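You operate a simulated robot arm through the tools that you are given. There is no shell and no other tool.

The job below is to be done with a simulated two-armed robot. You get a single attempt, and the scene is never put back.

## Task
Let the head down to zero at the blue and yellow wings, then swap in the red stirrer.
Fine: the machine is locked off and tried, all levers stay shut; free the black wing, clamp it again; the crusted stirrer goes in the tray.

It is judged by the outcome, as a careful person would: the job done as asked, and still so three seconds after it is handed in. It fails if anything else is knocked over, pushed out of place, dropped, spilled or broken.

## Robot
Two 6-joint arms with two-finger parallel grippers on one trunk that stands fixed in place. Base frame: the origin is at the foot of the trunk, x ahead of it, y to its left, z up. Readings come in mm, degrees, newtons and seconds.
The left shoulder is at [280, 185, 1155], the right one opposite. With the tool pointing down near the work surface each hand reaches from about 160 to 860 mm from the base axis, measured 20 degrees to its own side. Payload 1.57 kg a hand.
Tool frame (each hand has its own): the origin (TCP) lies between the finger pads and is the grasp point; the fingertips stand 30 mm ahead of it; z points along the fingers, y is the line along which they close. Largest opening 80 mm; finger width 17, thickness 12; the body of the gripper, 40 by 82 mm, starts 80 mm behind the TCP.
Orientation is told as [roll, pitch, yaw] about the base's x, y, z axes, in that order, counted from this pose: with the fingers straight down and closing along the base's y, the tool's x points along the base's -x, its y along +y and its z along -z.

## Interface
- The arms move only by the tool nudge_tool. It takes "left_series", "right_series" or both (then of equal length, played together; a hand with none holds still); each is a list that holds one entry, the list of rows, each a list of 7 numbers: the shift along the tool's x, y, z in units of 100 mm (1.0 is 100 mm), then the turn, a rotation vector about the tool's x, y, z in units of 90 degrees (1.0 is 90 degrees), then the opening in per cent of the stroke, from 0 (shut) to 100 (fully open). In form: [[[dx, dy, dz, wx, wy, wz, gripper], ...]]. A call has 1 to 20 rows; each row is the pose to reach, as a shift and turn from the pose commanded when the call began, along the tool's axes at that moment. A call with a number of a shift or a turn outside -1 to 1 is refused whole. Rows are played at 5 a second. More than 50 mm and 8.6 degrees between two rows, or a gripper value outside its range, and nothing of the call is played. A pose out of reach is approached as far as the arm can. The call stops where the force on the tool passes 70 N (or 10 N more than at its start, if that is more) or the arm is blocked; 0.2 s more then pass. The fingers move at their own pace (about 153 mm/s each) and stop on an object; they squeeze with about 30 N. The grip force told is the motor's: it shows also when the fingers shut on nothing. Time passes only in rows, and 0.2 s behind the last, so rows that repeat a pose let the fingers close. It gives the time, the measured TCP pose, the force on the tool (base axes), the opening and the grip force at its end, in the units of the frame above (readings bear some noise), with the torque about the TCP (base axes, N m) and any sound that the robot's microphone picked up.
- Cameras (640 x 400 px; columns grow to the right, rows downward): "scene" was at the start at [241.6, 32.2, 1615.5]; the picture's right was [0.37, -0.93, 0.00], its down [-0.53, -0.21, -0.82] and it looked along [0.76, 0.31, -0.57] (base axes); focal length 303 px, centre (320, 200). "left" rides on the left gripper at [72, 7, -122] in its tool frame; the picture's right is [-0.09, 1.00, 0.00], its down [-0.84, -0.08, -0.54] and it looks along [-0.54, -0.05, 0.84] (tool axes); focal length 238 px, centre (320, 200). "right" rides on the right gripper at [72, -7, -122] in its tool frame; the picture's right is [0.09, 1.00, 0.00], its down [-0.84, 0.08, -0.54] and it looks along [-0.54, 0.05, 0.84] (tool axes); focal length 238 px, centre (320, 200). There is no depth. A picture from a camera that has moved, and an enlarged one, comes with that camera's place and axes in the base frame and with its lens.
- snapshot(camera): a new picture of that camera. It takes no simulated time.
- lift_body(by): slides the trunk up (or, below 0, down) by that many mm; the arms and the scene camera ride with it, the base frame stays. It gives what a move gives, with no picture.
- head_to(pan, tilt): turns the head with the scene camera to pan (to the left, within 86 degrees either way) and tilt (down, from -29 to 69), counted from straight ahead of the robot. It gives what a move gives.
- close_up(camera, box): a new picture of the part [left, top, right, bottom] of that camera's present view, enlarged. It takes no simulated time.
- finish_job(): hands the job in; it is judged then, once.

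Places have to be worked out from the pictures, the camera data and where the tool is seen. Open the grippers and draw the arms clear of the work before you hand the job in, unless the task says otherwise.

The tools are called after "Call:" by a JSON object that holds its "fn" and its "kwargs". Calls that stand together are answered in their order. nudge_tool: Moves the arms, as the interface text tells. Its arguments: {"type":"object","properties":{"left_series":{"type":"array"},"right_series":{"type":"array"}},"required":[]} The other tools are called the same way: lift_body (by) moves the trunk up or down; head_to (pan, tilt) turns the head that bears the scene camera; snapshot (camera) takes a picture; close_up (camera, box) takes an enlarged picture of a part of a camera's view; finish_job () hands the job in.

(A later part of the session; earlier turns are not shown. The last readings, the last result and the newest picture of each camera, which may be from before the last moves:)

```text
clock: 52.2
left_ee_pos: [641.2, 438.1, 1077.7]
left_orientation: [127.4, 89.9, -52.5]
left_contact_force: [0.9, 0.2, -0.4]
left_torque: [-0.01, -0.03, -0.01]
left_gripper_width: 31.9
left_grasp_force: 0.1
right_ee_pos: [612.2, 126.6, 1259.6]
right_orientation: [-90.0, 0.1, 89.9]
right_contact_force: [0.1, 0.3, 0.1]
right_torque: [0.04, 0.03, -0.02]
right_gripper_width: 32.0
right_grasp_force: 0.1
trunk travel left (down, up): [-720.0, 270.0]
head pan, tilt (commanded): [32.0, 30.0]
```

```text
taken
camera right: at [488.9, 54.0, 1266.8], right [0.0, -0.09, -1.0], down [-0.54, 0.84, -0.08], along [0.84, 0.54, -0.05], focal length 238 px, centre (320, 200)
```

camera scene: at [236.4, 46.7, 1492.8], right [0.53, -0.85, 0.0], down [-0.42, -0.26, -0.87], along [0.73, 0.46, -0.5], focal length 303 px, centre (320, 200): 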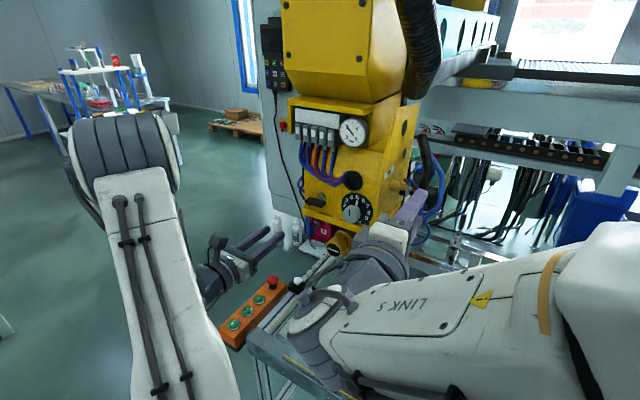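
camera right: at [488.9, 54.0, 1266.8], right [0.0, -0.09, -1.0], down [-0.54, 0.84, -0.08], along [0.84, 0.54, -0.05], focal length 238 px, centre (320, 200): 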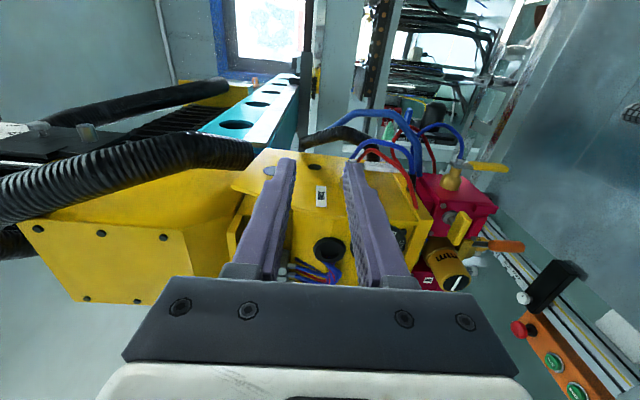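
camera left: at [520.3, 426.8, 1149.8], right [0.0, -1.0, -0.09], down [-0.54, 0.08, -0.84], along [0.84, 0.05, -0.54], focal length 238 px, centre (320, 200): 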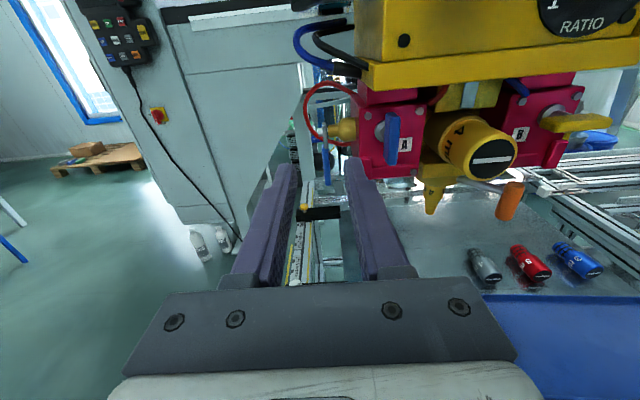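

Now the right hand is in the same orientation the left used. I lower it and move it left toward the yellow wing, staying at x≈612 in front of the knob and stirrer.

Call:
{"fn": "nudge_tool", "kwargs": {"right_series": [[[-0.1, 0.25, 0, 0, 0, 0, 40], [-0.2, 0.5, 0, 0, 0, 0, 40], [-0.3, 0.75, 0, 0, 0, 0, 40], [-0.4, 0.95, 0, 0, 0, 0, 40], [-0.4, 0.95, 0, 0, 0, 0, 40]]]}}

Call:
{"fn": "nudge_tool", "kwargs": {"right_series": [[[-0.12, 0.2, 0.05, 0, 0, 0, 40], [-0.24, 0.4, 0.1, 0, 0, 0, 40], [-0.36, 0.6, 0.15, 0, 0, 0, 40], [-0.48, 0.76, 0.2, 0, 0, 0, 40], [-0.59, 0.86, 0.3, 0, 0, 0, 40], [-0.59, 0.86, 0.3, 0, 0, 0, 40]]]}}

Call:
{"fn": "snapshot", "kwargs": {"camera": "scene"}}

Call:
{"fn": "snapshot", "kwargs": {"camera": "right"}}

```text
clock: 53.4
left_ee_pos: [640.5, 439.6, 1078.7]
left_orientation: [119.1, 89.9, -60.5]
left_contact_force: [0.2, 0.5, -0.3]
left_torque: [0.0, 0.0, 0.02]
left_gripper_width: 31.9
left_grasp_force: 0.1
right_ee_pos: [613.2, 165.1, 1165.5]
right_orientation: [-90.0, -0.1, 89.9]
right_contact_force: [0.3, 1.3, -0.1]
right_torque: [0.01, 0.01, 0.0]
right_gripper_width: 31.9
right_grasp_force: 0.1
trunk travel left (down, up): [-720.0, 270.0]
head pan, tilt (commanded): [32.0, 30.0]
```

```text
clock: 54.8
left_ee_pos: [640.5, 437.8, 1078.6]
left_orientation: [119.8, 89.9, -60.1]
left_contact_force: [1.1, 0.3, -0.9]
left_torque: [-0.02, 0.03, -0.02]
left_gripper_width: 32.1
left_grasp_force: 0.0
right_ee_pos: [643.7, 226.1, 1079.2]
right_orientation: [-90.0, 0.0, 89.9]
right_contact_force: [-0.1, -0.4, 0.4]
right_torque: [-0.01, 0.0, 0.01]
right_gripper_width: 32.1
right_grasp_force: 0.1
trunk travel left (down, up): [-720.0, 270.0]
head pan, tilt (commanded): [32.0, 30.0]
```

```text
taken
camera scene: at [236.5, 46.9, 1492.8], right [0.53, -0.85, 0.0], down [-0.42, -0.27, -0.87], along [0.73, 0.46, -0.5], focal length 303 px, centre (320, 200)
```

scene: 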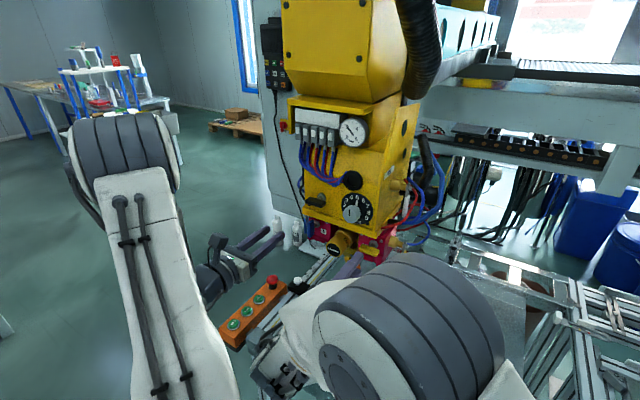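

```text
taken
camera right: at [519.4, 154.2, 1085.4], right [0.0, -0.09, -1.0], down [-0.54, 0.84, -0.08], along [0.84, 0.54, -0.05], focal length 238 px, centre (320, 200)
```

right: 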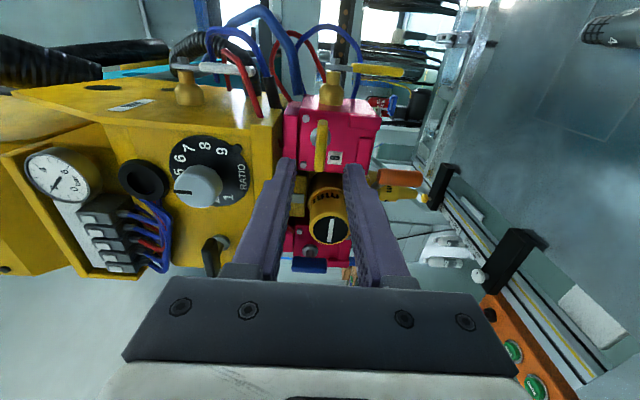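

The yellow wing appears between the fingers of the right hand. I zoom to check its alignment before going in.

Call:
{"fn": "close_up", "kwargs": {"camera": "right", "box": [240, 90, 400, 250]}}

Call:
{"fn": "close_up", "kwargs": {"camera": "scene", "box": [300, 200, 440, 290]}}

Call:
{"fn": "close_up", "kwargs": {"camera": "right", "box": [10, 130, 130, 210]}}

```text
2.50 times, centred on (320, 170) of right
camera zoom: at [519.4, 154.2, 1085.4], right [0.0, -0.09, -1.0], down [-0.54, 0.84, -0.08], along [0.84, 0.54, -0.05], focal length 596 px, centre (320, 275)
```

zoom: 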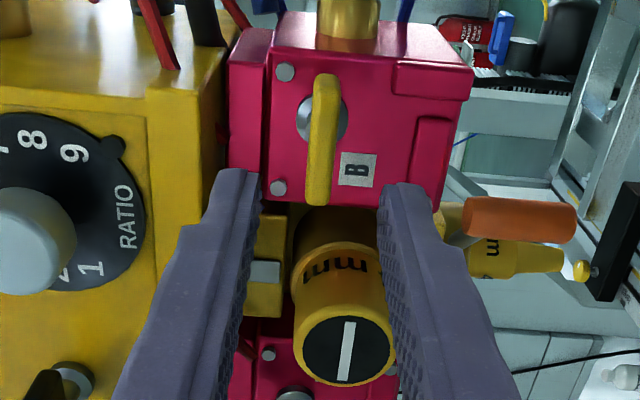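

```text
4.44 times, centred on (370, 245) of scene
camera zoom: at [236.5, 46.9, 1492.8], right [0.53, -0.85, 0.0], down [-0.42, -0.27, -0.87], along [0.73, 0.46, -0.5], focal length 1348 px, centre (98, 0)
```

zoom: 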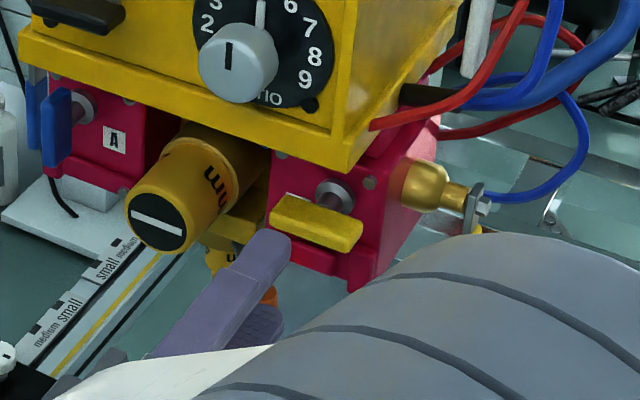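

```text
5.00 times, centred on (70, 170) of right
camera zoom: at [519.4, 154.2, 1085.4], right [0.0, -0.09, -1.0], down [-0.54, 0.84, -0.08], along [0.84, 0.54, -0.05], focal length 1192 px, centre (1570, 350)
```

zoom: 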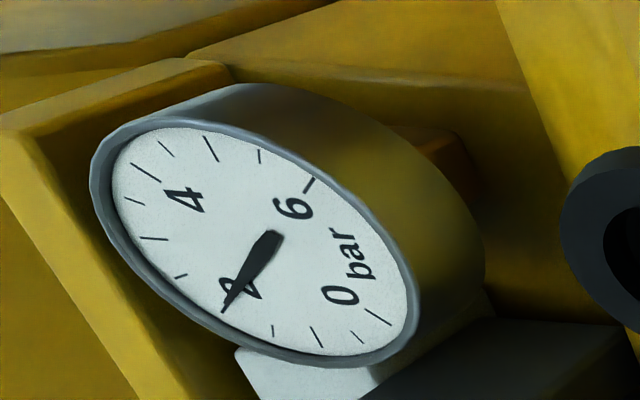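

The yellow wing sits at y≈226, z≈1079 and is centred between the fingers. I advance to x≈703 and check.

Call:
{"fn": "nudge_tool", "kwargs": {"right_series": [[[0, 0, 0.12, 0, 0, 0, 40], [0, 0, 0.24, 0, 0, 0, 40], [0, 0, 0.36, 0, 0, 0, 40], [0, 0, 0.48, 0, 0, 0, 40], [0, 0, 0.593, 0, 0, 0, 40], [0, 0, 0.593, 0, 0, 0, 40]]]}}

Call:
{"fn": "close_up", "kwargs": {"camera": "right", "box": [240, 90, 400, 250]}}

Call:
{"fn": "close_up", "kwargs": {"camera": "scene", "box": [300, 200, 440, 290]}}

```text
clock: 56.2
left_ee_pos: [640.6, 438.7, 1077.3]
left_orientation: [122.1, 90.1, -57.6]
left_contact_force: [0.7, 0.2, 0.3]
left_torque: [-0.02, 0.0, 0.04]
left_gripper_width: 32.0
left_grasp_force: 0.1
right_ee_pos: [702.5, 225.1, 1078.5]
right_orientation: [-90.0, 0.1, 90.0]
right_contact_force: [-0.4, -0.2, -0.3]
right_torque: [-0.01, 0.01, -0.01]
right_gripper_width: 31.9
right_grasp_force: 0.0
trunk travel left (down, up): [-720.0, 270.0]
head pan, tilt (commanded): [32.0, 30.0]
```

```text
2.50 times, centred on (320, 170) of right
camera zoom: at [578.8, 153.7, 1085.3], right [0.0, -0.09, -1.0], down [-0.54, 0.84, -0.08], along [0.84, 0.54, -0.05], focal length 596 px, centre (320, 275)
```

zoom: 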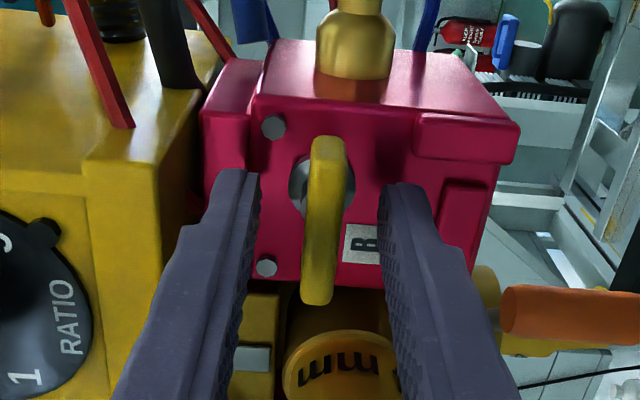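

```text
4.44 times, centred on (370, 245) of scene
camera zoom: at [236.5, 46.8, 1492.8], right [0.53, -0.85, 0.0], down [-0.42, -0.27, -0.87], along [0.73, 0.46, -0.5], focal length 1348 px, centre (98, 0)
```

zoom: 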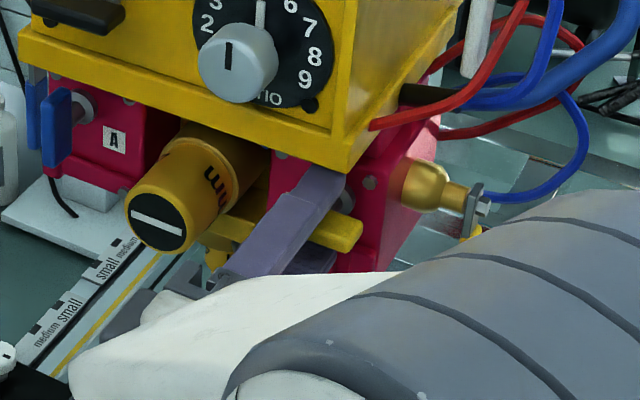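

The fingers straddle the yellow wing. I close on it, then turn about 30° anticlockwise and check torque and gauge.

Call:
{"fn": "nudge_tool", "kwargs": {"right_series": [[[-0.01, 0, 0, 0, 0, 0, 40], [-0.01, 0, 0, 0, 0, 0, 0], [-0.01, 0, 0, 0, 0, 0, 0], [-0.01, 0, 0, 0, 0, 0, 0], [-0.01, 0, 0, 0, 0, 0, 0], [-0.01, 0, 0, 0, 0, -0.06, 0], [-0.01, 0, 0, 0, 0, -0.12, 0], [-0.01, 0, 0, 0, 0, -0.18, 0], [-0.01, 0, 0, 0, 0, -0.24, 0], [-0.01, 0, 0, 0, 0, -0.3, 0]]]}}

Call:
{"fn": "snapshot", "kwargs": {"camera": "right"}}

Call:
{"fn": "close_up", "kwargs": {"camera": "scene", "box": [320, 100, 400, 150]}}

```text
clock: 58.4
left_ee_pos: [640.2, 438.9, 1076.9]
left_orientation: [102.5, 90.0, -77.1]
left_contact_force: [0.4, -0.9, 0.1]
left_torque: [-0.02, 0.0, 0.0]
left_gripper_width: 31.9
left_grasp_force: 0.2
right_ee_pos: [703.0, 226.9, 1077.2]
right_orientation: [-89.9, 27.1, 90.1]
right_contact_force: [0.5, 0.7, -9.7]
right_torque: [0.07, -0.1, -0.74]
right_gripper_width: 13.6
right_grasp_force: 30.0
trunk travel left (down, up): [-720.0, 270.0]
head pan, tilt (commanded): [32.0, 30.0]
```

```text
taken
camera right: at [578.7, 165.3, 1116.9], right [0.0, -0.54, -0.84], down [-0.54, 0.71, -0.45], along [0.84, 0.46, -0.29], focal length 238 px, centre (320, 200)
```

right: 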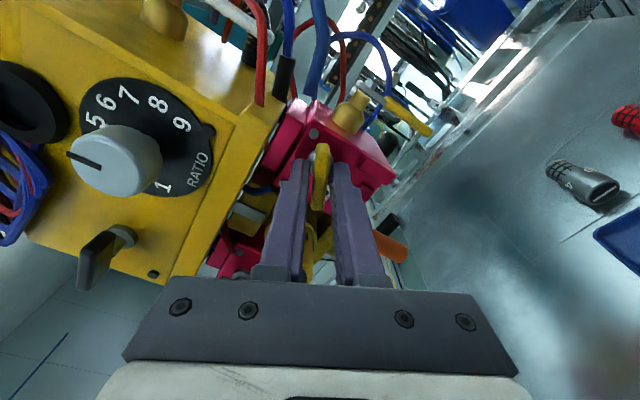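

```text
8.00 times, centred on (360, 125) of scene
camera zoom: at [236.8, 46.9, 1492.7], right [0.53, -0.85, 0.0], down [-0.42, -0.27, -0.87], along [0.73, 0.46, -0.5], focal length 2427 px, centre (0, 800)
```

zoom: 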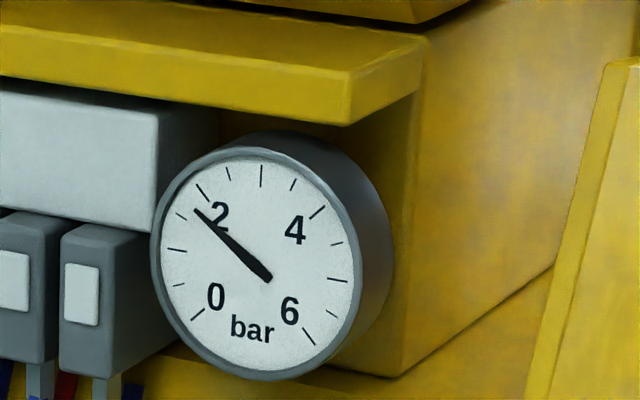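

The gauge has started to fall (about 1.7 bar), so both vents matter. I turn the yellow wing on to about 90° in total.

Call:
{"fn": "nudge_tool", "kwargs": {"right_series": [[[0, 0, 0, 0, 0, -0.07, 0], [0, 0, 0, 0, 0, -0.14, 0], [0, 0, 0, 0, 0, -0.21, 0], [0, 0, 0, 0, 0, -0.28, 0], [0, 0, 0, 0, 0, -0.35, 0], [0, 0, 0, 0, 0, -0.42, 0], [0, 0, 0, 0, 0, -0.49, 0], [0, 0, 0, 0, 0, -0.56, 0], [0, 0, 0, 0, 0, -0.63, 0], [0, 0, 0, 0, 0, -0.69, 0]]]}}

Call:
{"fn": "snapshot", "kwargs": {"camera": "right"}}

Call:
{"fn": "close_up", "kwargs": {"camera": "scene", "box": [320, 100, 400, 150]}}

```text
clock: 60.6
left_ee_pos: [641.5, 438.3, 1077.1]
left_orientation: [94.4, 90.0, -85.3]
left_contact_force: [0.8, 0.3, -0.7]
left_torque: [0.0, 0.0, 0.0]
left_gripper_width: 31.9
left_grasp_force: 0.0
right_ee_pos: [702.6, 225.2, 1078.1]
right_orientation: [-80.7, 89.2, 99.3]
right_contact_force: [-0.9, -1.9, -13.9]
right_torque: [-0.03, 0.22, 0.0]
right_gripper_width: 13.8
right_grasp_force: 30.0
trunk travel left (down, up): [-720.0, 270.0]
head pan, tilt (commanded): [32.0, 30.0]
```

```text
taken
camera right: at [579.0, 231.9, 1150.3], right [0.0, -1.0, 0.08], down [-0.54, -0.07, -0.84], along [0.84, -0.04, -0.54], focal length 238 px, centre (320, 200)
```

right: 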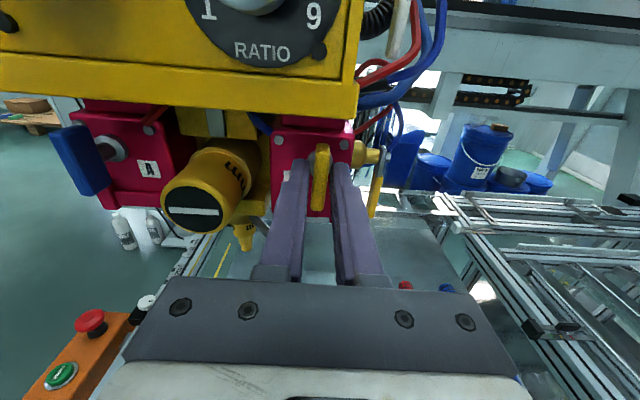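

```text
8.00 times, centred on (360, 125) of scene
camera zoom: at [237.0, 46.9, 1492.7], right [0.53, -0.85, 0.0], down [-0.42, -0.27, -0.87], along [0.73, 0.46, -0.5], focal length 2427 px, centre (0, 800)
```

zoom: 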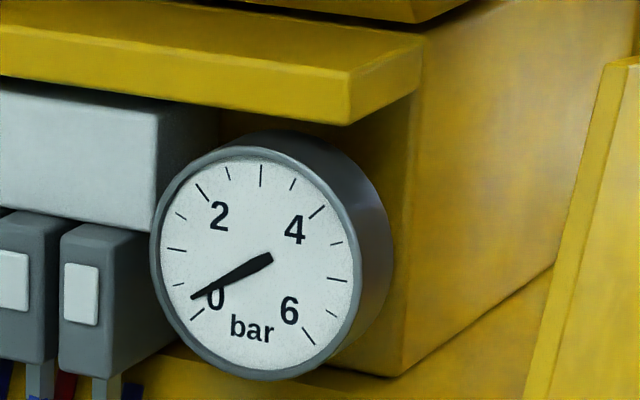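

The gauge is nearly at zero (about 0.2 bar) and still falling. I open the right fingers, wait a moment, and read it again.

Call:
{"fn": "nudge_tool", "kwargs": {"right_series": [[[0, 0, 0, 0, 0, 0, 40], [0, 0, 0, 0, 0, 0, 40], [0, 0, 0, 0, 0, 0, 40], [0, 0, 0, 0, 0, 0, 40], [0, 0, 0, 0, 0, 0, 40], [0, 0, 0, 0, 0, 0, 40], [0, 0, 0, 0, 0, 0, 40], [0, 0, 0, 0, 0, 0, 40], [0, 0, 0, 0, 0, 0, 40], [0, 0, 0, 0, 0, 0, 40]]]}}

Call:
{"fn": "close_up", "kwargs": {"camera": "scene", "box": [320, 100, 400, 150]}}

Call:
{"fn": "close_up", "kwargs": {"camera": "right", "box": [240, 90, 400, 250]}}

```text
clock: 62.8
left_ee_pos: [640.6, 439.1, 1076.7]
left_orientation: [124.2, 90.0, -55.6]
left_contact_force: [-0.1, 0.2, -0.6]
left_torque: [0.01, 0.01, 0.0]
left_gripper_width: 32.0
left_grasp_force: 0.0
right_ee_pos: [701.6, 226.1, 1079.8]
right_orientation: [-88.7, 89.0, 91.3]
right_contact_force: [-0.6, 0.2, -0.8]
right_torque: [0.02, -0.02, 0.0]
right_gripper_width: 32.0
right_grasp_force: 0.0
trunk travel left (down, up): [-720.0, 270.0]
head pan, tilt (commanded): [32.0, 30.0]
```

```text
8.00 times, centred on (360, 125) of scene
camera zoom: at [236.4, 46.8, 1492.8], right [0.53, -0.85, 0.0], down [-0.42, -0.27, -0.87], along [0.73, 0.46, -0.5], focal length 2427 px, centre (0, 800)
```

zoom: 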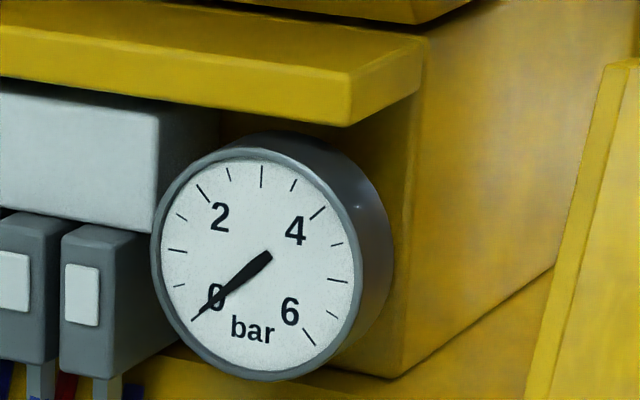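

```text
2.50 times, centred on (320, 170) of right
camera zoom: at [578.6, 231.7, 1151.1], right [0.0, -1.0, 0.08], down [-0.54, -0.06, -0.84], along [0.84, -0.04, -0.54], focal length 596 px, centre (320, 275)
```

zoom: 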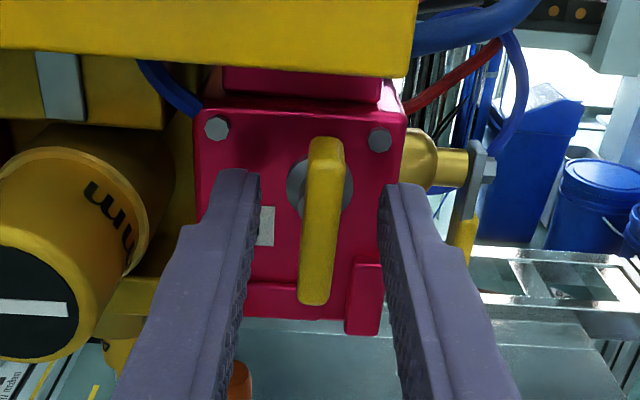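

The gauge now reads zero. I back the right hand straight off the yellow wing and away to the right, and pull the left hand slightly back, before setting up for the black wing.

Call:
{"fn": "nudge_tool", "kwargs": {"right_series": [[[0, 0, -0.12, 0, 0, 0, 40], [0, 0, -0.24, 0, 0, 0, 40], [0, 0, -0.36, 0, 0, 0, 40], [0, 0, -0.48, 0, 0, 0, 40], [0, 0.15, -0.6, 0, 0, 0, 40], [0, 0.35, -0.65, 0, 0, 0, 40], [0, 0.55, -0.65, 0, 0, 0, 40], [0, 0.75, -0.65, 0, 0, 0, 40]]]}}

Call:
{"fn": "lift_body", "kwargs": {"by": -90}}

Call:
{"fn": "snapshot", "kwargs": {"camera": "scene"}}

Call:
{"fn": "snapshot", "kwargs": {"camera": "right"}}

```text
clock: 64.6
left_ee_pos: [640.9, 439.1, 1078.2]
left_orientation: [123.2, 89.9, -56.5]
left_contact_force: [-0.6, -0.4, 0.1]
left_torque: [-0.02, 0.02, 0.02]
left_gripper_width: 31.7
left_grasp_force: 0.1
right_ee_pos: [636.9, 150.9, 1078.5]
right_orientation: [-87.5, 89.0, 92.3]
right_contact_force: [-0.7, 0.4, -0.6]
right_torque: [0.02, 0.0, -0.02]
right_gripper_width: 31.7
right_grasp_force: 0.1
trunk travel left (down, up): [-720.0, 270.0]
head pan, tilt (commanded): [32.0, 30.0]
```

```text
clock: 65.9
left_ee_pos: [640.5, 437.9, 988.5]
left_orientation: [132.4, 89.9, -47.5]
left_contact_force: [0.4, 0.0, 0.5]
left_torque: [-0.01, -0.03, 0.04]
left_gripper_width: 31.8
left_grasp_force: 0.1
right_ee_pos: [637.4, 150.0, 988.2]
right_orientation: [-89.0, 89.0, 90.9]
right_contact_force: [-0.2, 0.0, -0.5]
right_torque: [0.04, 0.02, 0.01]
right_gripper_width: 31.8
right_grasp_force: 0.2
trunk travel left (down, up): [-630.0, 360.0]
head pan, tilt (commanded): [32.0, 30.0]
```

```text
taken
camera scene: at [236.4, 46.7, 1402.9], right [0.53, -0.85, 0.0], down [-0.42, -0.26, -0.87], along [0.73, 0.46, -0.5], focal length 303 px, centre (320, 200)
```

scene: 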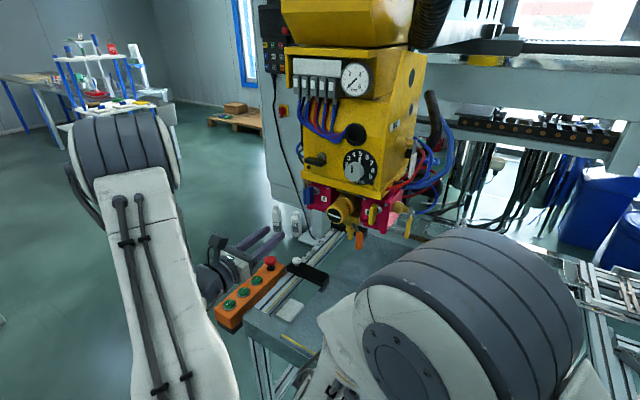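

```text
taken
camera right: at [513.6, 156.5, 1060.0], right [0.0, -1.0, 0.08], down [-0.54, -0.06, -0.84], along [0.84, -0.04, -0.54], focal length 238 px, centre (320, 200)
```

right: 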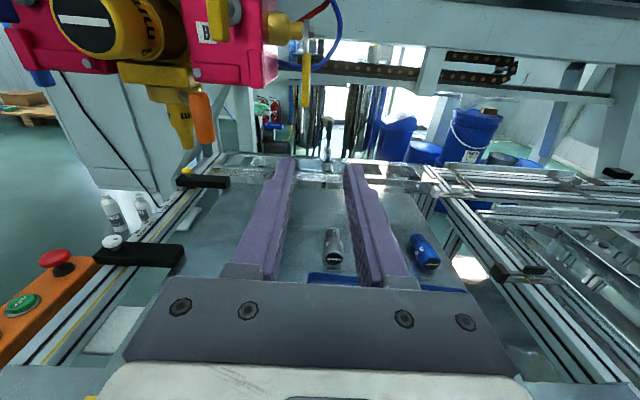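

The gauge holds at zero and the blue wing stays upright. I raise the left hand back in front of the machine toward the black wing, unrolling it half way (+45°) at a safe distance.

Call:
{"fn": "nudge_tool", "kwargs": {"left_series": [[[0.14, 0.05, 0, 0, 0, 0.07, 40], [0.28, 0.1, 0, 0, 0, 0.14, 40], [0.42, 0.15, 0, 0, 0, 0.21, 40], [0.56, 0.2, 0, 0, 0, 0.28, 40], [0.7, 0.25, 0, 0, 0, 0.35, 40], [0.84, 0.3, 0, 0, 0, 0.42, 40], [0.96, 0.35, 0, 0, 0, 0.5, 40]]]}}

```text
clock: 67.5
left_ee_pos: [641.2, 404.3, 1082.9]
left_orientation: [-90.0, 44.9, 90.3]
left_contact_force: [-0.3, 0.0, -1.2]
left_torque: [0.0, -0.03, -0.01]
left_gripper_width: 32.1
left_grasp_force: 0.0
right_ee_pos: [636.4, 150.3, 988.3]
right_orientation: [-88.5, 89.1, 91.4]
right_contact_force: [0.2, -0.2, -0.4]
right_torque: [0.02, -0.03, -0.03]
right_gripper_width: 32.1
right_grasp_force: 0.1
trunk travel left (down, up): [-630.0, 360.0]
head pan, tilt (commanded): [32.0, 30.0]
```

Good. I continue to about (635, 349, 1163) while completing the roll, so the fingers will straddle the black wing vertically.

Call:
{"fn": "nudge_tool", "kwargs": {"left_series": [[[0.136, -0.025, -0.01, 0, 0, 0.07, 40], [0.273, -0.05, -0.02, 0, 0, 0.14, 40], [0.41, -0.076, -0.03, 0, 0, 0.21, 40], [0.546, -0.101, -0.04, 0, 0, 0.28, 40], [0.682, -0.126, -0.05, 0, 0, 0.35, 40], [0.819, -0.152, -0.06, 0, 0, 0.42, 40], [0.955, -0.177, -0.06, 0, 0, 0.5, 40]]]}}

Call:
{"fn": "snapshot", "kwargs": {"camera": "left"}}

Call:
{"fn": "snapshot", "kwargs": {"camera": "scene"}}

```text
clock: 69.1
left_ee_pos: [636.1, 351.0, 1166.3]
left_orientation: [-89.9, -0.1, 90.2]
left_contact_force: [0.1, -0.5, 0.8]
left_torque: [0.04, -0.05, 0.0]
left_gripper_width: 31.9
left_grasp_force: 0.1
left hand out of reach, approached as far as the arm can: row 5, 6, 7
right_ee_pos: [635.8, 150.7, 987.3]
right_orientation: [-88.4, 89.2, 91.5]
right_contact_force: [0.0, 0.5, 0.4]
right_torque: [0.0, 0.0, -0.04]
right_gripper_width: 31.9
right_grasp_force: 0.0
trunk travel left (down, up): [-630.0, 360.0]
head pan, tilt (commanded): [32.0, 30.0]
```

```text
taken
camera left: at [515.0, 277.8, 1158.7], right [0.0, 0.09, -1.0], down [-0.54, 0.84, 0.08], along [0.84, 0.54, 0.05], focal length 238 px, centre (320, 200)
```

left: 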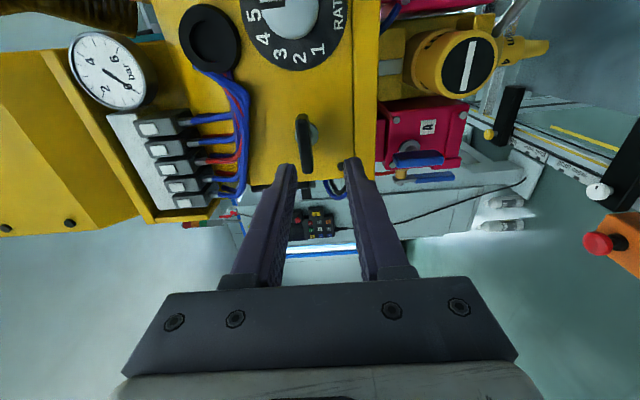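

```text
taken
camera scene: at [236.5, 46.8, 1402.8], right [0.53, -0.85, 0.0], down [-0.42, -0.27, -0.87], along [0.73, 0.46, -0.5], focal length 303 px, centre (320, 200)
```

scene: 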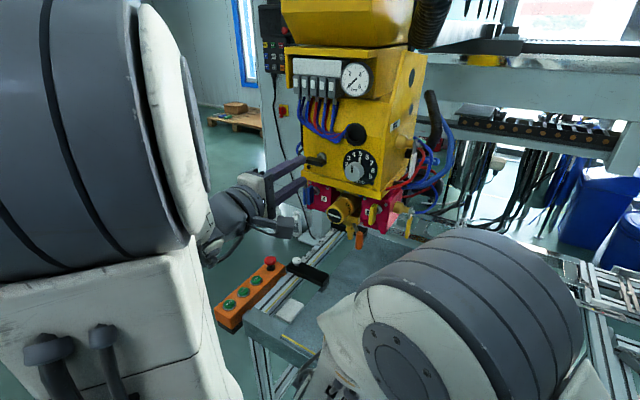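

It is essentially there, 2–3 mm short at the edge of its range, with the orientation right. I zoom to pin down the black wing from here.

Call:
{"fn": "close_up", "kwargs": {"camera": "left", "box": [240, 80, 400, 220]}}

Call:
{"fn": "close_up", "kwargs": {"camera": "scene", "box": [250, 130, 378, 210]}}

```text
2.86 times, centred on (320, 150) of left
camera zoom: at [515.0, 277.8, 1158.7], right [0.0, 0.09, -1.0], down [-0.54, 0.84, 0.08], along [0.84, 0.54, 0.05], focal length 681 px, centre (320, 343)
```

zoom: 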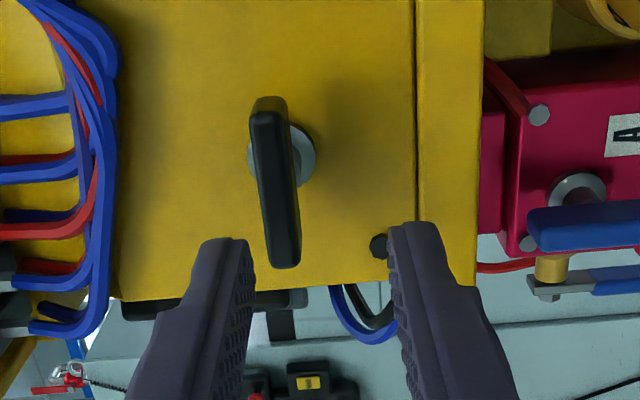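

```text
5.00 times, centred on (314, 170) of scene
camera zoom: at [236.5, 46.8, 1402.8], right [0.53, -0.85, 0.0], down [-0.42, -0.27, -0.87], along [0.73, 0.46, -0.5], focal length 1517 px, centre (350, 350)
```

zoom: 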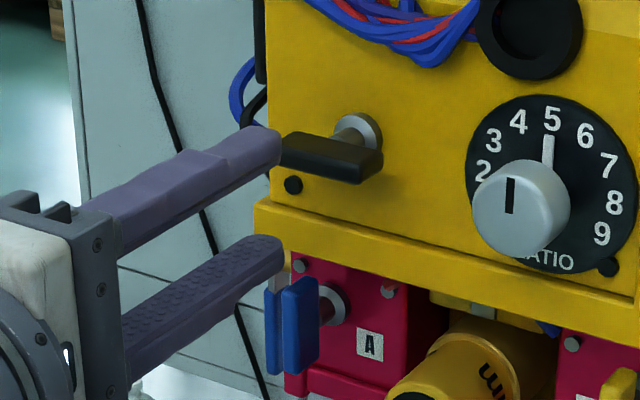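

From here the black bar spans y≈316–358 at z≈1175, front at x≈680; allowing for the bias seen on the blue wing, its axis is near (338.5, 1175). I align in y and z while creeping forward to x≈655.

Call:
{"fn": "nudge_tool", "kwargs": {"left_series": [[[0.04, -0.03, 0.05, 0, 0, 0, 40], [0.08, -0.06, 0.1, 0, 0, 0, 40], [0.123, -0.087, 0.14, 0, 0, 0, 40], [0.123, -0.087, 0.16, 0, 0, 0, 40]]]}}

Call:
{"fn": "snapshot", "kwargs": {"camera": "left"}}

Call:
{"fn": "close_up", "kwargs": {"camera": "scene", "box": [250, 130, 378, 210]}}

```text
clock: 70.1
left_ee_pos: [652.0, 338.7, 1175.3]
left_orientation: [-89.9, 0.0, 90.2]
left_contact_force: [-0.2, 1.6, -0.1]
left_torque: [0.0, 0.01, -0.01]
left_gripper_width: 32.3
left_grasp_force: 0.1
right_ee_pos: [636.6, 149.2, 988.0]
right_orientation: [-88.8, 89.1, 91.2]
right_contact_force: [-0.9, -0.4, 0.0]
right_torque: [0.05, 0.02, -0.02]
right_gripper_width: 32.0
right_grasp_force: 0.0
trunk travel left (down, up): [-630.0, 360.0]
head pan, tilt (commanded): [32.0, 30.0]
```

```text
taken
camera left: at [531.7, 265.3, 1167.5], right [0.0, 0.09, -1.0], down [-0.55, 0.83, 0.08], along [0.84, 0.54, 0.05], focal length 238 px, centre (320, 200)
```

left: 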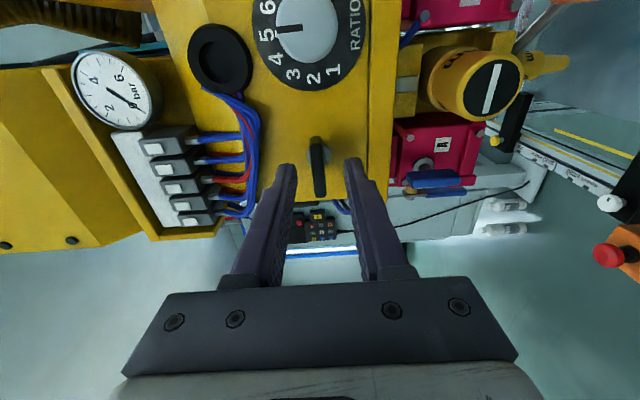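

```text
5.00 times, centred on (314, 170) of scene
camera zoom: at [236.4, 46.7, 1402.8], right [0.53, -0.85, 0.0], down [-0.42, -0.26, -0.87], along [0.73, 0.46, -0.5], focal length 1517 px, centre (350, 350)
```

zoom: 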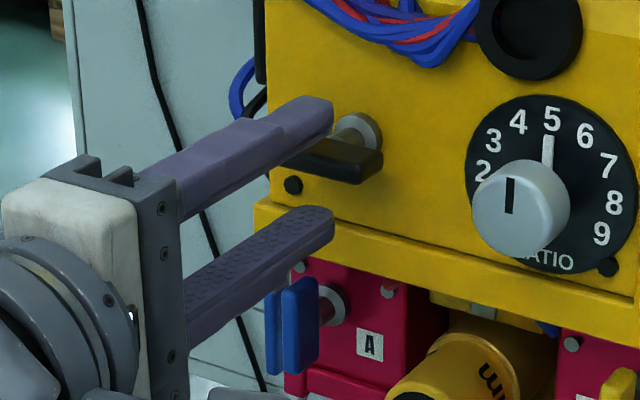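

The bar is centred between the fingers. I go in 20 mm to x≈672, close, and check the grip.

Call:
{"fn": "nudge_tool", "kwargs": {"left_series": [[[0, 0, 0.07, 0, 0, 0, 40], [0, 0, 0.14, 0, 0, 0, 40], [0, 0, 0.2, 0, 0, 0, 40], [0, 0, 0.2, 0, 0, 0, 40], [0, 0, 0.2, 0, 0, 0, 0], [0, 0, 0.2, 0, 0, 0, 0], [0, 0, 0.2, 0, 0, 0, 0], [0, 0, 0.2, 0, 0, 0, 0]]]}}

Call:
{"fn": "close_up", "kwargs": {"camera": "scene", "box": [250, 130, 378, 210]}}

Call:
{"fn": "snapshot", "kwargs": {"camera": "left"}}

```text
clock: 71.9
left_ee_pos: [672.8, 338.7, 1175.0]
left_orientation: [-90.2, 0.0, 90.3]
left_contact_force: [6.0, -0.5, 11.3]
left_torque: [0.03, -0.21, 0.13]
left_gripper_width: 13.6
left_grasp_force: 30.2
right_ee_pos: [637.6, 150.9, 988.6]
right_orientation: [-89.0, 89.0, 91.0]
right_contact_force: [-0.1, 0.6, 0.3]
right_torque: [0.0, -0.01, 0.04]
right_gripper_width: 31.8
right_grasp_force: 0.0
trunk travel left (down, up): [-630.0, 360.0]
head pan, tilt (commanded): [32.0, 30.0]
```

```text
5.00 times, centred on (314, 170) of scene
camera zoom: at [236.3, 46.4, 1403.0], right [0.53, -0.85, 0.0], down [-0.42, -0.26, -0.87], along [0.73, 0.46, -0.5], focal length 1517 px, centre (350, 350)
```

zoom: 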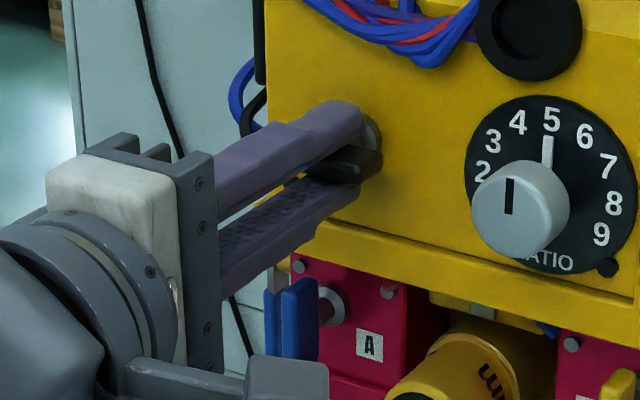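

```text
taken
camera left: at [551.4, 265.4, 1168.2], right [0.0, 0.09, -1.0], down [-0.55, 0.83, 0.08], along [0.84, 0.54, 0.05], focal length 238 px, centre (320, 200)
```

left: 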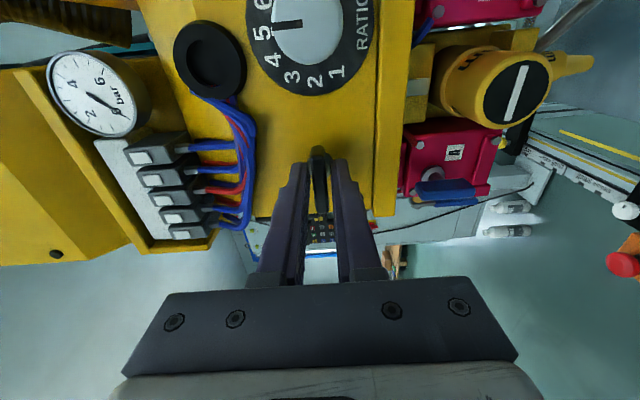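

The black wing is gripped (13.6 mm). It pushes up about 11 N, so I add 1 mm upward and turn 30° anticlockwise as a test.

Call:
{"fn": "nudge_tool", "kwargs": {"left_series": [[[0, -0.01, 0, 0, 0, 0, 0], [0, -0.01, 0, 0, 0, -0.06, 0], [0, -0.01, 0, 0, 0, -0.12, 0], [0, -0.01, 0, 0, 0, -0.18, 0], [0, -0.01, 0, 0, 0, -0.24, 0], [0, -0.01, 0, 0, 0, -0.3, 0]]]}}

Call:
{"fn": "snapshot", "kwargs": {"camera": "left"}}

Call:
{"fn": "close_up", "kwargs": {"camera": "scene", "box": [250, 130, 378, 210]}}

Call:
{"fn": "close_up", "kwargs": {"camera": "scene", "box": [300, 180, 428, 260]}}

```text
clock: 73.3
left_ee_pos: [672.0, 338.8, 1176.0]
left_orientation: [-90.1, 27.1, 90.3]
left_contact_force: [10.6, 0.4, 15.1]
left_torque: [0.06, -0.05, 0.47]
left_gripper_width: 13.9
left_grasp_force: 30.3
right_ee_pos: [637.2, 150.5, 988.0]
right_orientation: [-88.5, 89.0, 91.3]
right_contact_force: [0.2, 0.2, -0.7]
right_torque: [-0.03, -0.03, 0.02]
right_gripper_width: 32.0
right_grasp_force: 0.1
trunk travel left (down, up): [-630.0, 360.0]
head pan, tilt (commanded): [32.0, 30.0]
```

```text
taken
camera left: at [551.3, 270.3, 1202.4], right [0.0, -0.37, -0.93], down [-0.54, 0.78, -0.31], along [0.84, 0.51, -0.2], focal length 238 px, centre (320, 200)
```

left: 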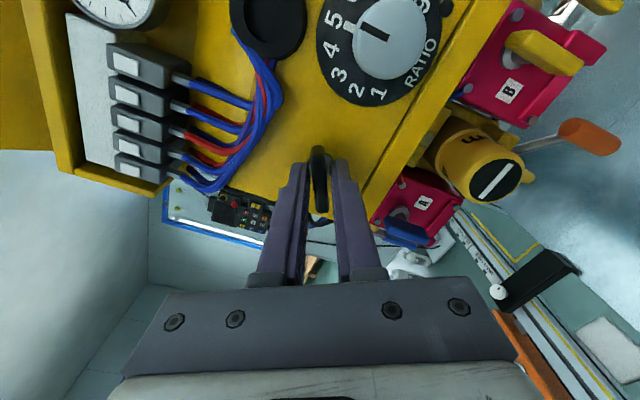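

```text
5.00 times, centred on (314, 170) of scene
camera zoom: at [236.5, 46.4, 1402.9], right [0.53, -0.85, 0.0], down [-0.42, -0.26, -0.87], along [0.73, 0.46, -0.5], focal length 1517 px, centre (350, 350)
```

zoom: 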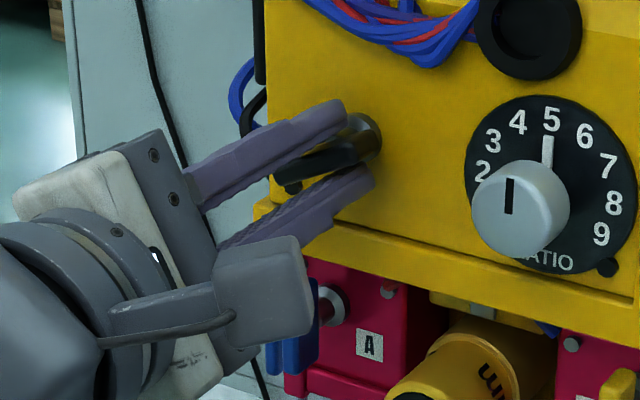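

```text
5.00 times, centred on (364, 220) of scene
camera zoom: at [236.5, 46.4, 1402.9], right [0.53, -0.85, 0.0], down [-0.42, -0.26, -0.87], along [0.73, 0.46, -0.5], focal length 1517 px, centre (100, 100)
```

zoom: 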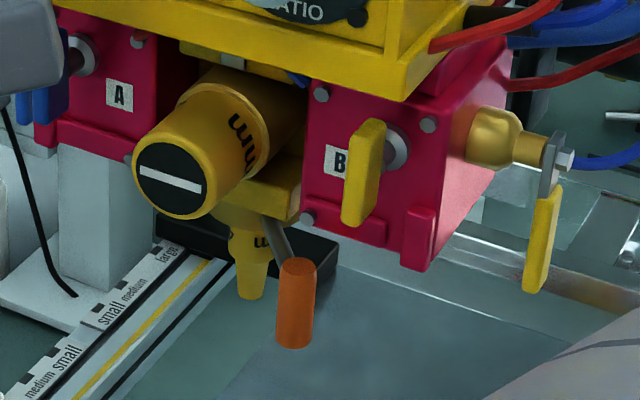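

It turns freely. I continue to about 90° in total.

Call:
{"fn": "nudge_tool", "kwargs": {"left_series": [[[0, 0, 0, 0, 0, -0.07, 0], [0, 0, 0, 0, 0, -0.14, 0], [0, 0, 0, 0, 0, -0.21, 0], [0, 0, 0, 0, 0, -0.28, 0], [0, 0, 0, 0, 0, -0.35, 0], [0, 0, 0, 0, 0, -0.42, 0], [0, 0, 0, 0, 0, -0.49, 0], [0, 0, 0, 0, 0, -0.56, 0], [0, 0, 0, 0, 0, -0.63, 0], [0, 0, 0, 0, 0, -0.68, 0]]]}}

Call:
{"fn": "snapshot", "kwargs": {"camera": "left"}}

Call:
{"fn": "close_up", "kwargs": {"camera": "scene", "box": [250, 130, 378, 210]}}

Call:
{"fn": "close_up", "kwargs": {"camera": "scene", "box": [300, 180, 428, 260]}}

```text
clock: 75.5
left_ee_pos: [673.4, 338.9, 1177.0]
left_orientation: [-96.1, 88.2, 84.2]
left_contact_force: [4.6, 9.0, 16.9]
left_torque: [0.02, -0.26, 0.16]
left_gripper_width: 13.6
left_grasp_force: 30.4
right_ee_pos: [636.8, 152.1, 988.3]
right_orientation: [-89.8, 89.1, 90.2]
right_contact_force: [0.9, 0.5, 0.5]
right_torque: [0.02, -0.01, 0.01]
right_gripper_width: 31.9
right_grasp_force: 0.0
trunk travel left (down, up): [-630.0, 360.0]
head pan, tilt (commanded): [32.0, 30.0]
```

```text
taken
camera left: at [550.8, 329.1, 1247.4], right [0.01, -0.99, -0.12], down [-0.54, 0.1, -0.84], along [0.84, 0.07, -0.54], focal length 238 px, centre (320, 200)
```

left: 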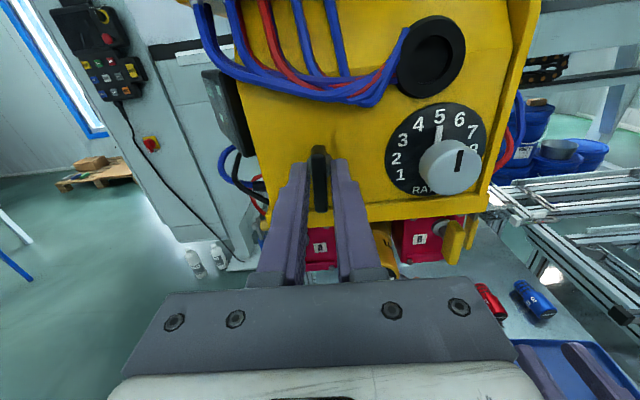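

```text
5.00 times, centred on (314, 170) of scene
camera zoom: at [236.0, 47.0, 1402.9], right [0.53, -0.85, 0.0], down [-0.42, -0.27, -0.87], along [0.73, 0.46, -0.5], focal length 1517 px, centre (350, 350)
```

zoom: 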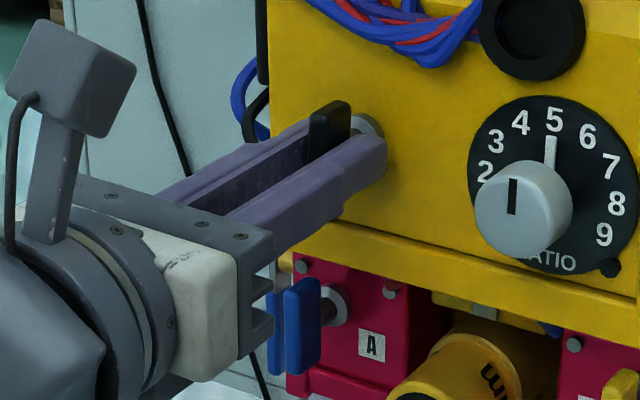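

```text
5.00 times, centred on (364, 220) of scene
camera zoom: at [236.0, 47.0, 1402.9], right [0.53, -0.85, 0.0], down [-0.42, -0.27, -0.87], along [0.73, 0.46, -0.5], focal length 1517 px, centre (100, 100)
```

zoom: 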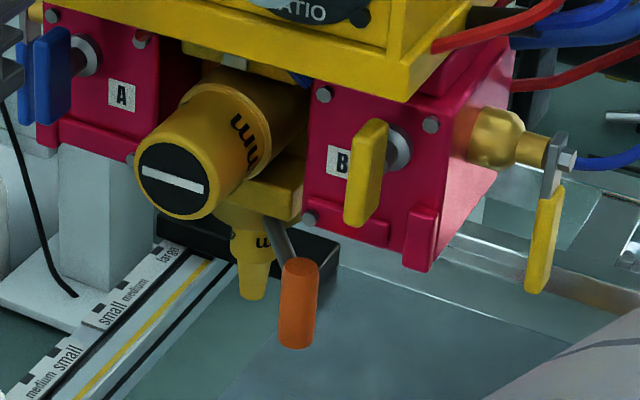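

The black wing is upright. I ease it about 6° further to be sure it is fully free, watching for the stop.

Call:
{"fn": "nudge_tool", "kwargs": {"left_series": [[[0, 0, 0, 0, 0, -0.035, 0], [0, 0, 0, 0, 0, -0.07, 0], [0, 0, 0, 0, 0, -0.07, 0]]]}}

```text
clock: 76.3
left_ee_pos: [671.6, 339.0, 1176.5]
left_orientation: [92.0, 85.4, -87.6]
left_contact_force: [0.6, 12.4, 15.7]
left_torque: [-0.05, -0.34, 0.24]
left_gripper_width: 14.0
left_grasp_force: 30.1
right_ee_pos: [637.0, 150.5, 988.7]
right_orientation: [-90.2, 89.1, 89.9]
right_contact_force: [0.3, 0.3, -0.1]
right_torque: [0.03, 0.01, 0.0]
right_gripper_width: 32.1
right_grasp_force: 0.0
trunk travel left (down, up): [-630.0, 360.0]
head pan, tilt (commanded): [32.0, 30.0]
```

There is still no resistance at 95°. I go on another 15° in small steps to find where its travel ends.

Call:
{"fn": "nudge_tool", "kwargs": {"left_series": [[[0, 0, 0, 0, 0, -0.04, 0], [0, 0, 0, 0, 0, -0.08, 0], [0, 0, 0, 0, 0, -0.12, 0], [0, 0, 0, 0, 0, -0.16, 0]]]}}

Call:
{"fn": "close_up", "kwargs": {"camera": "scene", "box": [250, 130, 378, 210]}}

Call:
{"fn": "snapshot", "kwargs": {"camera": "left"}}

```text
clock: 77.3
left_ee_pos: [672.2, 339.8, 1174.9]
left_orientation: [89.9, 71.0, -89.7]
left_contact_force: [1.0, 19.3, 9.2]
left_torque: [0.81, 0.2, -0.43]
left_gripper_width: 15.3
left_grasp_force: 30.6
right_ee_pos: [636.7, 152.0, 987.3]
right_orientation: [-89.4, 89.0, 90.6]
right_contact_force: [0.0, 0.6, 0.3]
right_torque: [0.0, 0.01, 0.0]
right_gripper_width: 32.1
right_grasp_force: 0.0
trunk travel left (down, up): [-630.0, 360.0]
head pan, tilt (commanded): [32.0, 30.0]
```

```text
5.00 times, centred on (314, 170) of scene
camera zoom: at [236.2, 47.9, 1402.8], right [0.53, -0.85, 0.0], down [-0.42, -0.27, -0.87], along [0.73, 0.46, -0.5], focal length 1517 px, centre (350, 350)
```

zoom: 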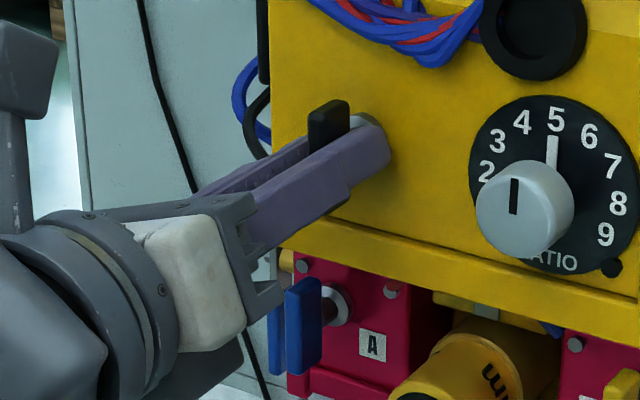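

```text
taken
camera left: at [550.9, 355.1, 1244.8], right [0.01, -0.97, 0.24], down [-0.54, -0.2, -0.82], along [0.84, -0.12, -0.53], focal length 238 px, centre (320, 200)
```

left: 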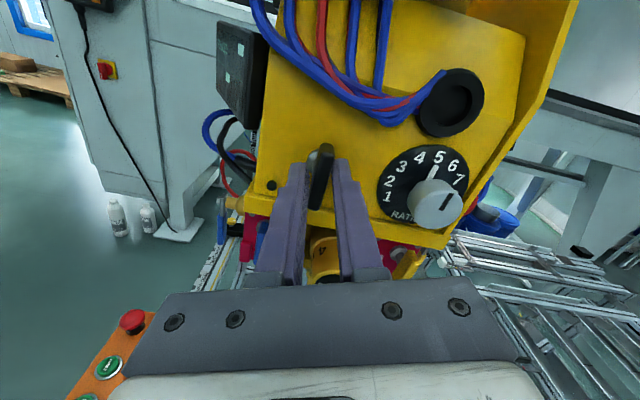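

Torque builds past about 98°, so that is the stop and the wing is fully freed. I open, turn the hand back level with the wing, and withdraw straight out, then off to the left.

Call:
{"fn": "nudge_tool", "kwargs": {"left_series": [[[0, 0, 0, 0, 0, 0.06, 20], [0, 0, 0, 0, 0, 0.12, 40], [0, 0, 0, 0, 0, 0.2, 40], [0, 0, 0, 0, 0, 0.21, 40], [0, 0, -0.1, 0, 0, 0.21, 40], [0, 0, -0.2, 0, 0, 0.21, 40]]]}}

Call:
{"fn": "close_up", "kwargs": {"camera": "scene", "box": [250, 130, 378, 210]}}

Call:
{"fn": "snapshot", "kwargs": {"camera": "left"}}

```text
clock: 78.7
left_ee_pos: [652.6, 337.9, 1175.6]
left_orientation: [150.5, 89.9, -29.3]
left_contact_force: [-0.8, 0.5, 1.1]
left_torque: [-0.03, -0.02, 0.0]
left_gripper_width: 32.3
left_grasp_force: 0.0
right_ee_pos: [636.9, 149.6, 987.2]
right_orientation: [-88.6, 89.0, 91.4]
right_contact_force: [0.2, 0.1, 0.1]
right_torque: [-0.01, 0.0, -0.01]
right_gripper_width: 32.2
right_grasp_force: 0.1
trunk travel left (down, up): [-630.0, 360.0]
head pan, tilt (commanded): [32.0, 30.0]
```

```text
5.00 times, centred on (314, 170) of scene
camera zoom: at [236.5, 46.9, 1402.8], right [0.53, -0.85, 0.0], down [-0.42, -0.27, -0.87], along [0.73, 0.46, -0.5], focal length 1517 px, centre (350, 350)
```

zoom: 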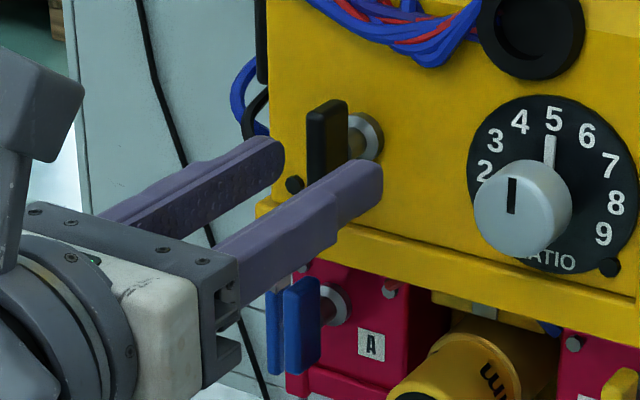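

```text
taken
camera left: at [530.7, 330.1, 1246.7], right [0.0, -1.0, -0.09], down [-0.54, 0.08, -0.84], along [0.84, 0.05, -0.54], focal length 238 px, centre (320, 200)
```

left: 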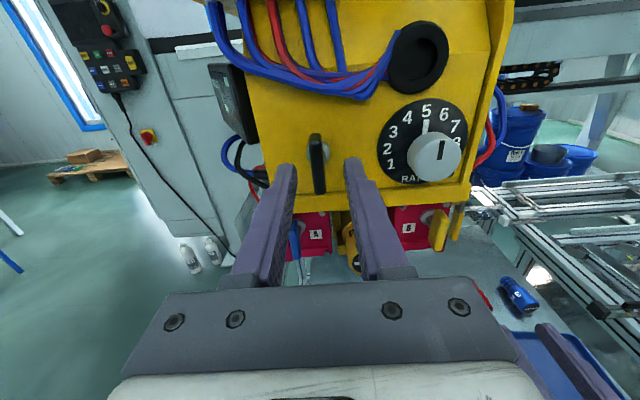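

The black wing stays upright and the stirrer is unclamped. I park the left hand to the left, and roll the right hand back +90° in place as the first half of turning it to face the stirrer with its camera underneath.

Call:
{"fn": "nudge_tool", "kwargs": {"left_series": [[[0, 0, -0.05, 0, 0, 0, 40], [0, -0.1, -0.1, 0, 0, 0, 40], [0, -0.2, -0.1, 0, 0, 0, 40], [0, -0.3, -0.1, 0, 0, 0, 40], [0, -0.4, -0.1, 0, 0, 0, 40], [0, -0.5, -0.1, 0, 0, 0, 40], [0, -0.6, -0.1, 0, 0, 0, 40], [0, -0.7, -0.1, 0, 0, 0, 40], [0, -0.8, -0.1, 0, 0, 0, 40], [0, -0.9, -0.1, 0, 0, 0, 40], [0, -1.0, -0.1, 0, 0, 0, 40], [0, -1.0, -0.1, 0, 0, 0, 40]]], "right_series": [[[0, 0, 0, 0, 0, 0.085, 75], [0, 0, 0, 0, 0, 0.17, 75], [0, 0, 0, 0, 0, 0.255, 75], [0, 0, 0, 0, 0, 0.34, 75], [0, 0, 0, 0, 0, 0.425, 75], [0, 0, 0, 0, 0, 0.51, 75], [0, 0, 0, 0, 0, 0.595, 75], [0, 0, 0, 0, 0, 0.68, 75], [0, 0, 0, 0, 0, 0.765, 75], [0, 0, 0, 0, 0, 0.85, 75], [0, 0, 0, 0, 0, 0.93, 75], [0, 0, 0, 0, 0, 1.0, 75]]]}}

Call:
{"fn": "snapshot", "kwargs": {"camera": "scene"}}

```text
clock: 81.3
left_ee_pos: [642.5, 438.7, 1175.8]
left_orientation: [130.6, 90.0, -49.2]
left_contact_force: [0.3, -0.6, 0.2]
left_torque: [0.0, 0.01, -0.05]
left_gripper_width: 31.9
left_grasp_force: 0.1
right_ee_pos: [637.0, 150.5, 987.0]
right_orientation: [-90.0, -1.1, 90.0]
right_contact_force: [0.5, -0.1, -0.2]
right_torque: [-0.02, 0.02, -0.03]
right_gripper_width: 59.8
right_grasp_force: 0.1
trunk travel left (down, up): [-630.0, 360.0]
head pan, tilt (commanded): [32.0, 30.0]
```

```text
taken
camera scene: at [236.4, 46.9, 1402.8], right [0.53, -0.85, 0.0], down [-0.42, -0.27, -0.87], along [0.73, 0.46, -0.5], focal length 303 px, centre (320, 200)
```

scene: 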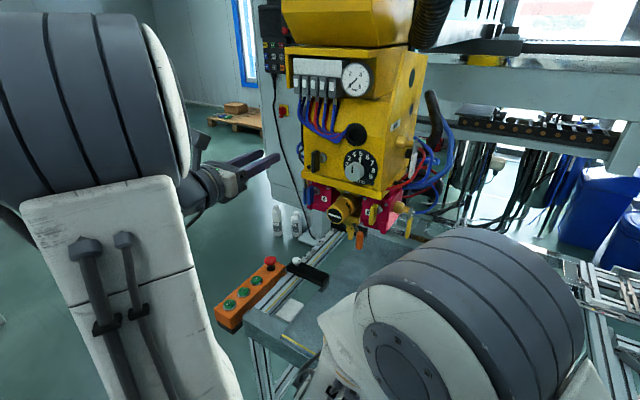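

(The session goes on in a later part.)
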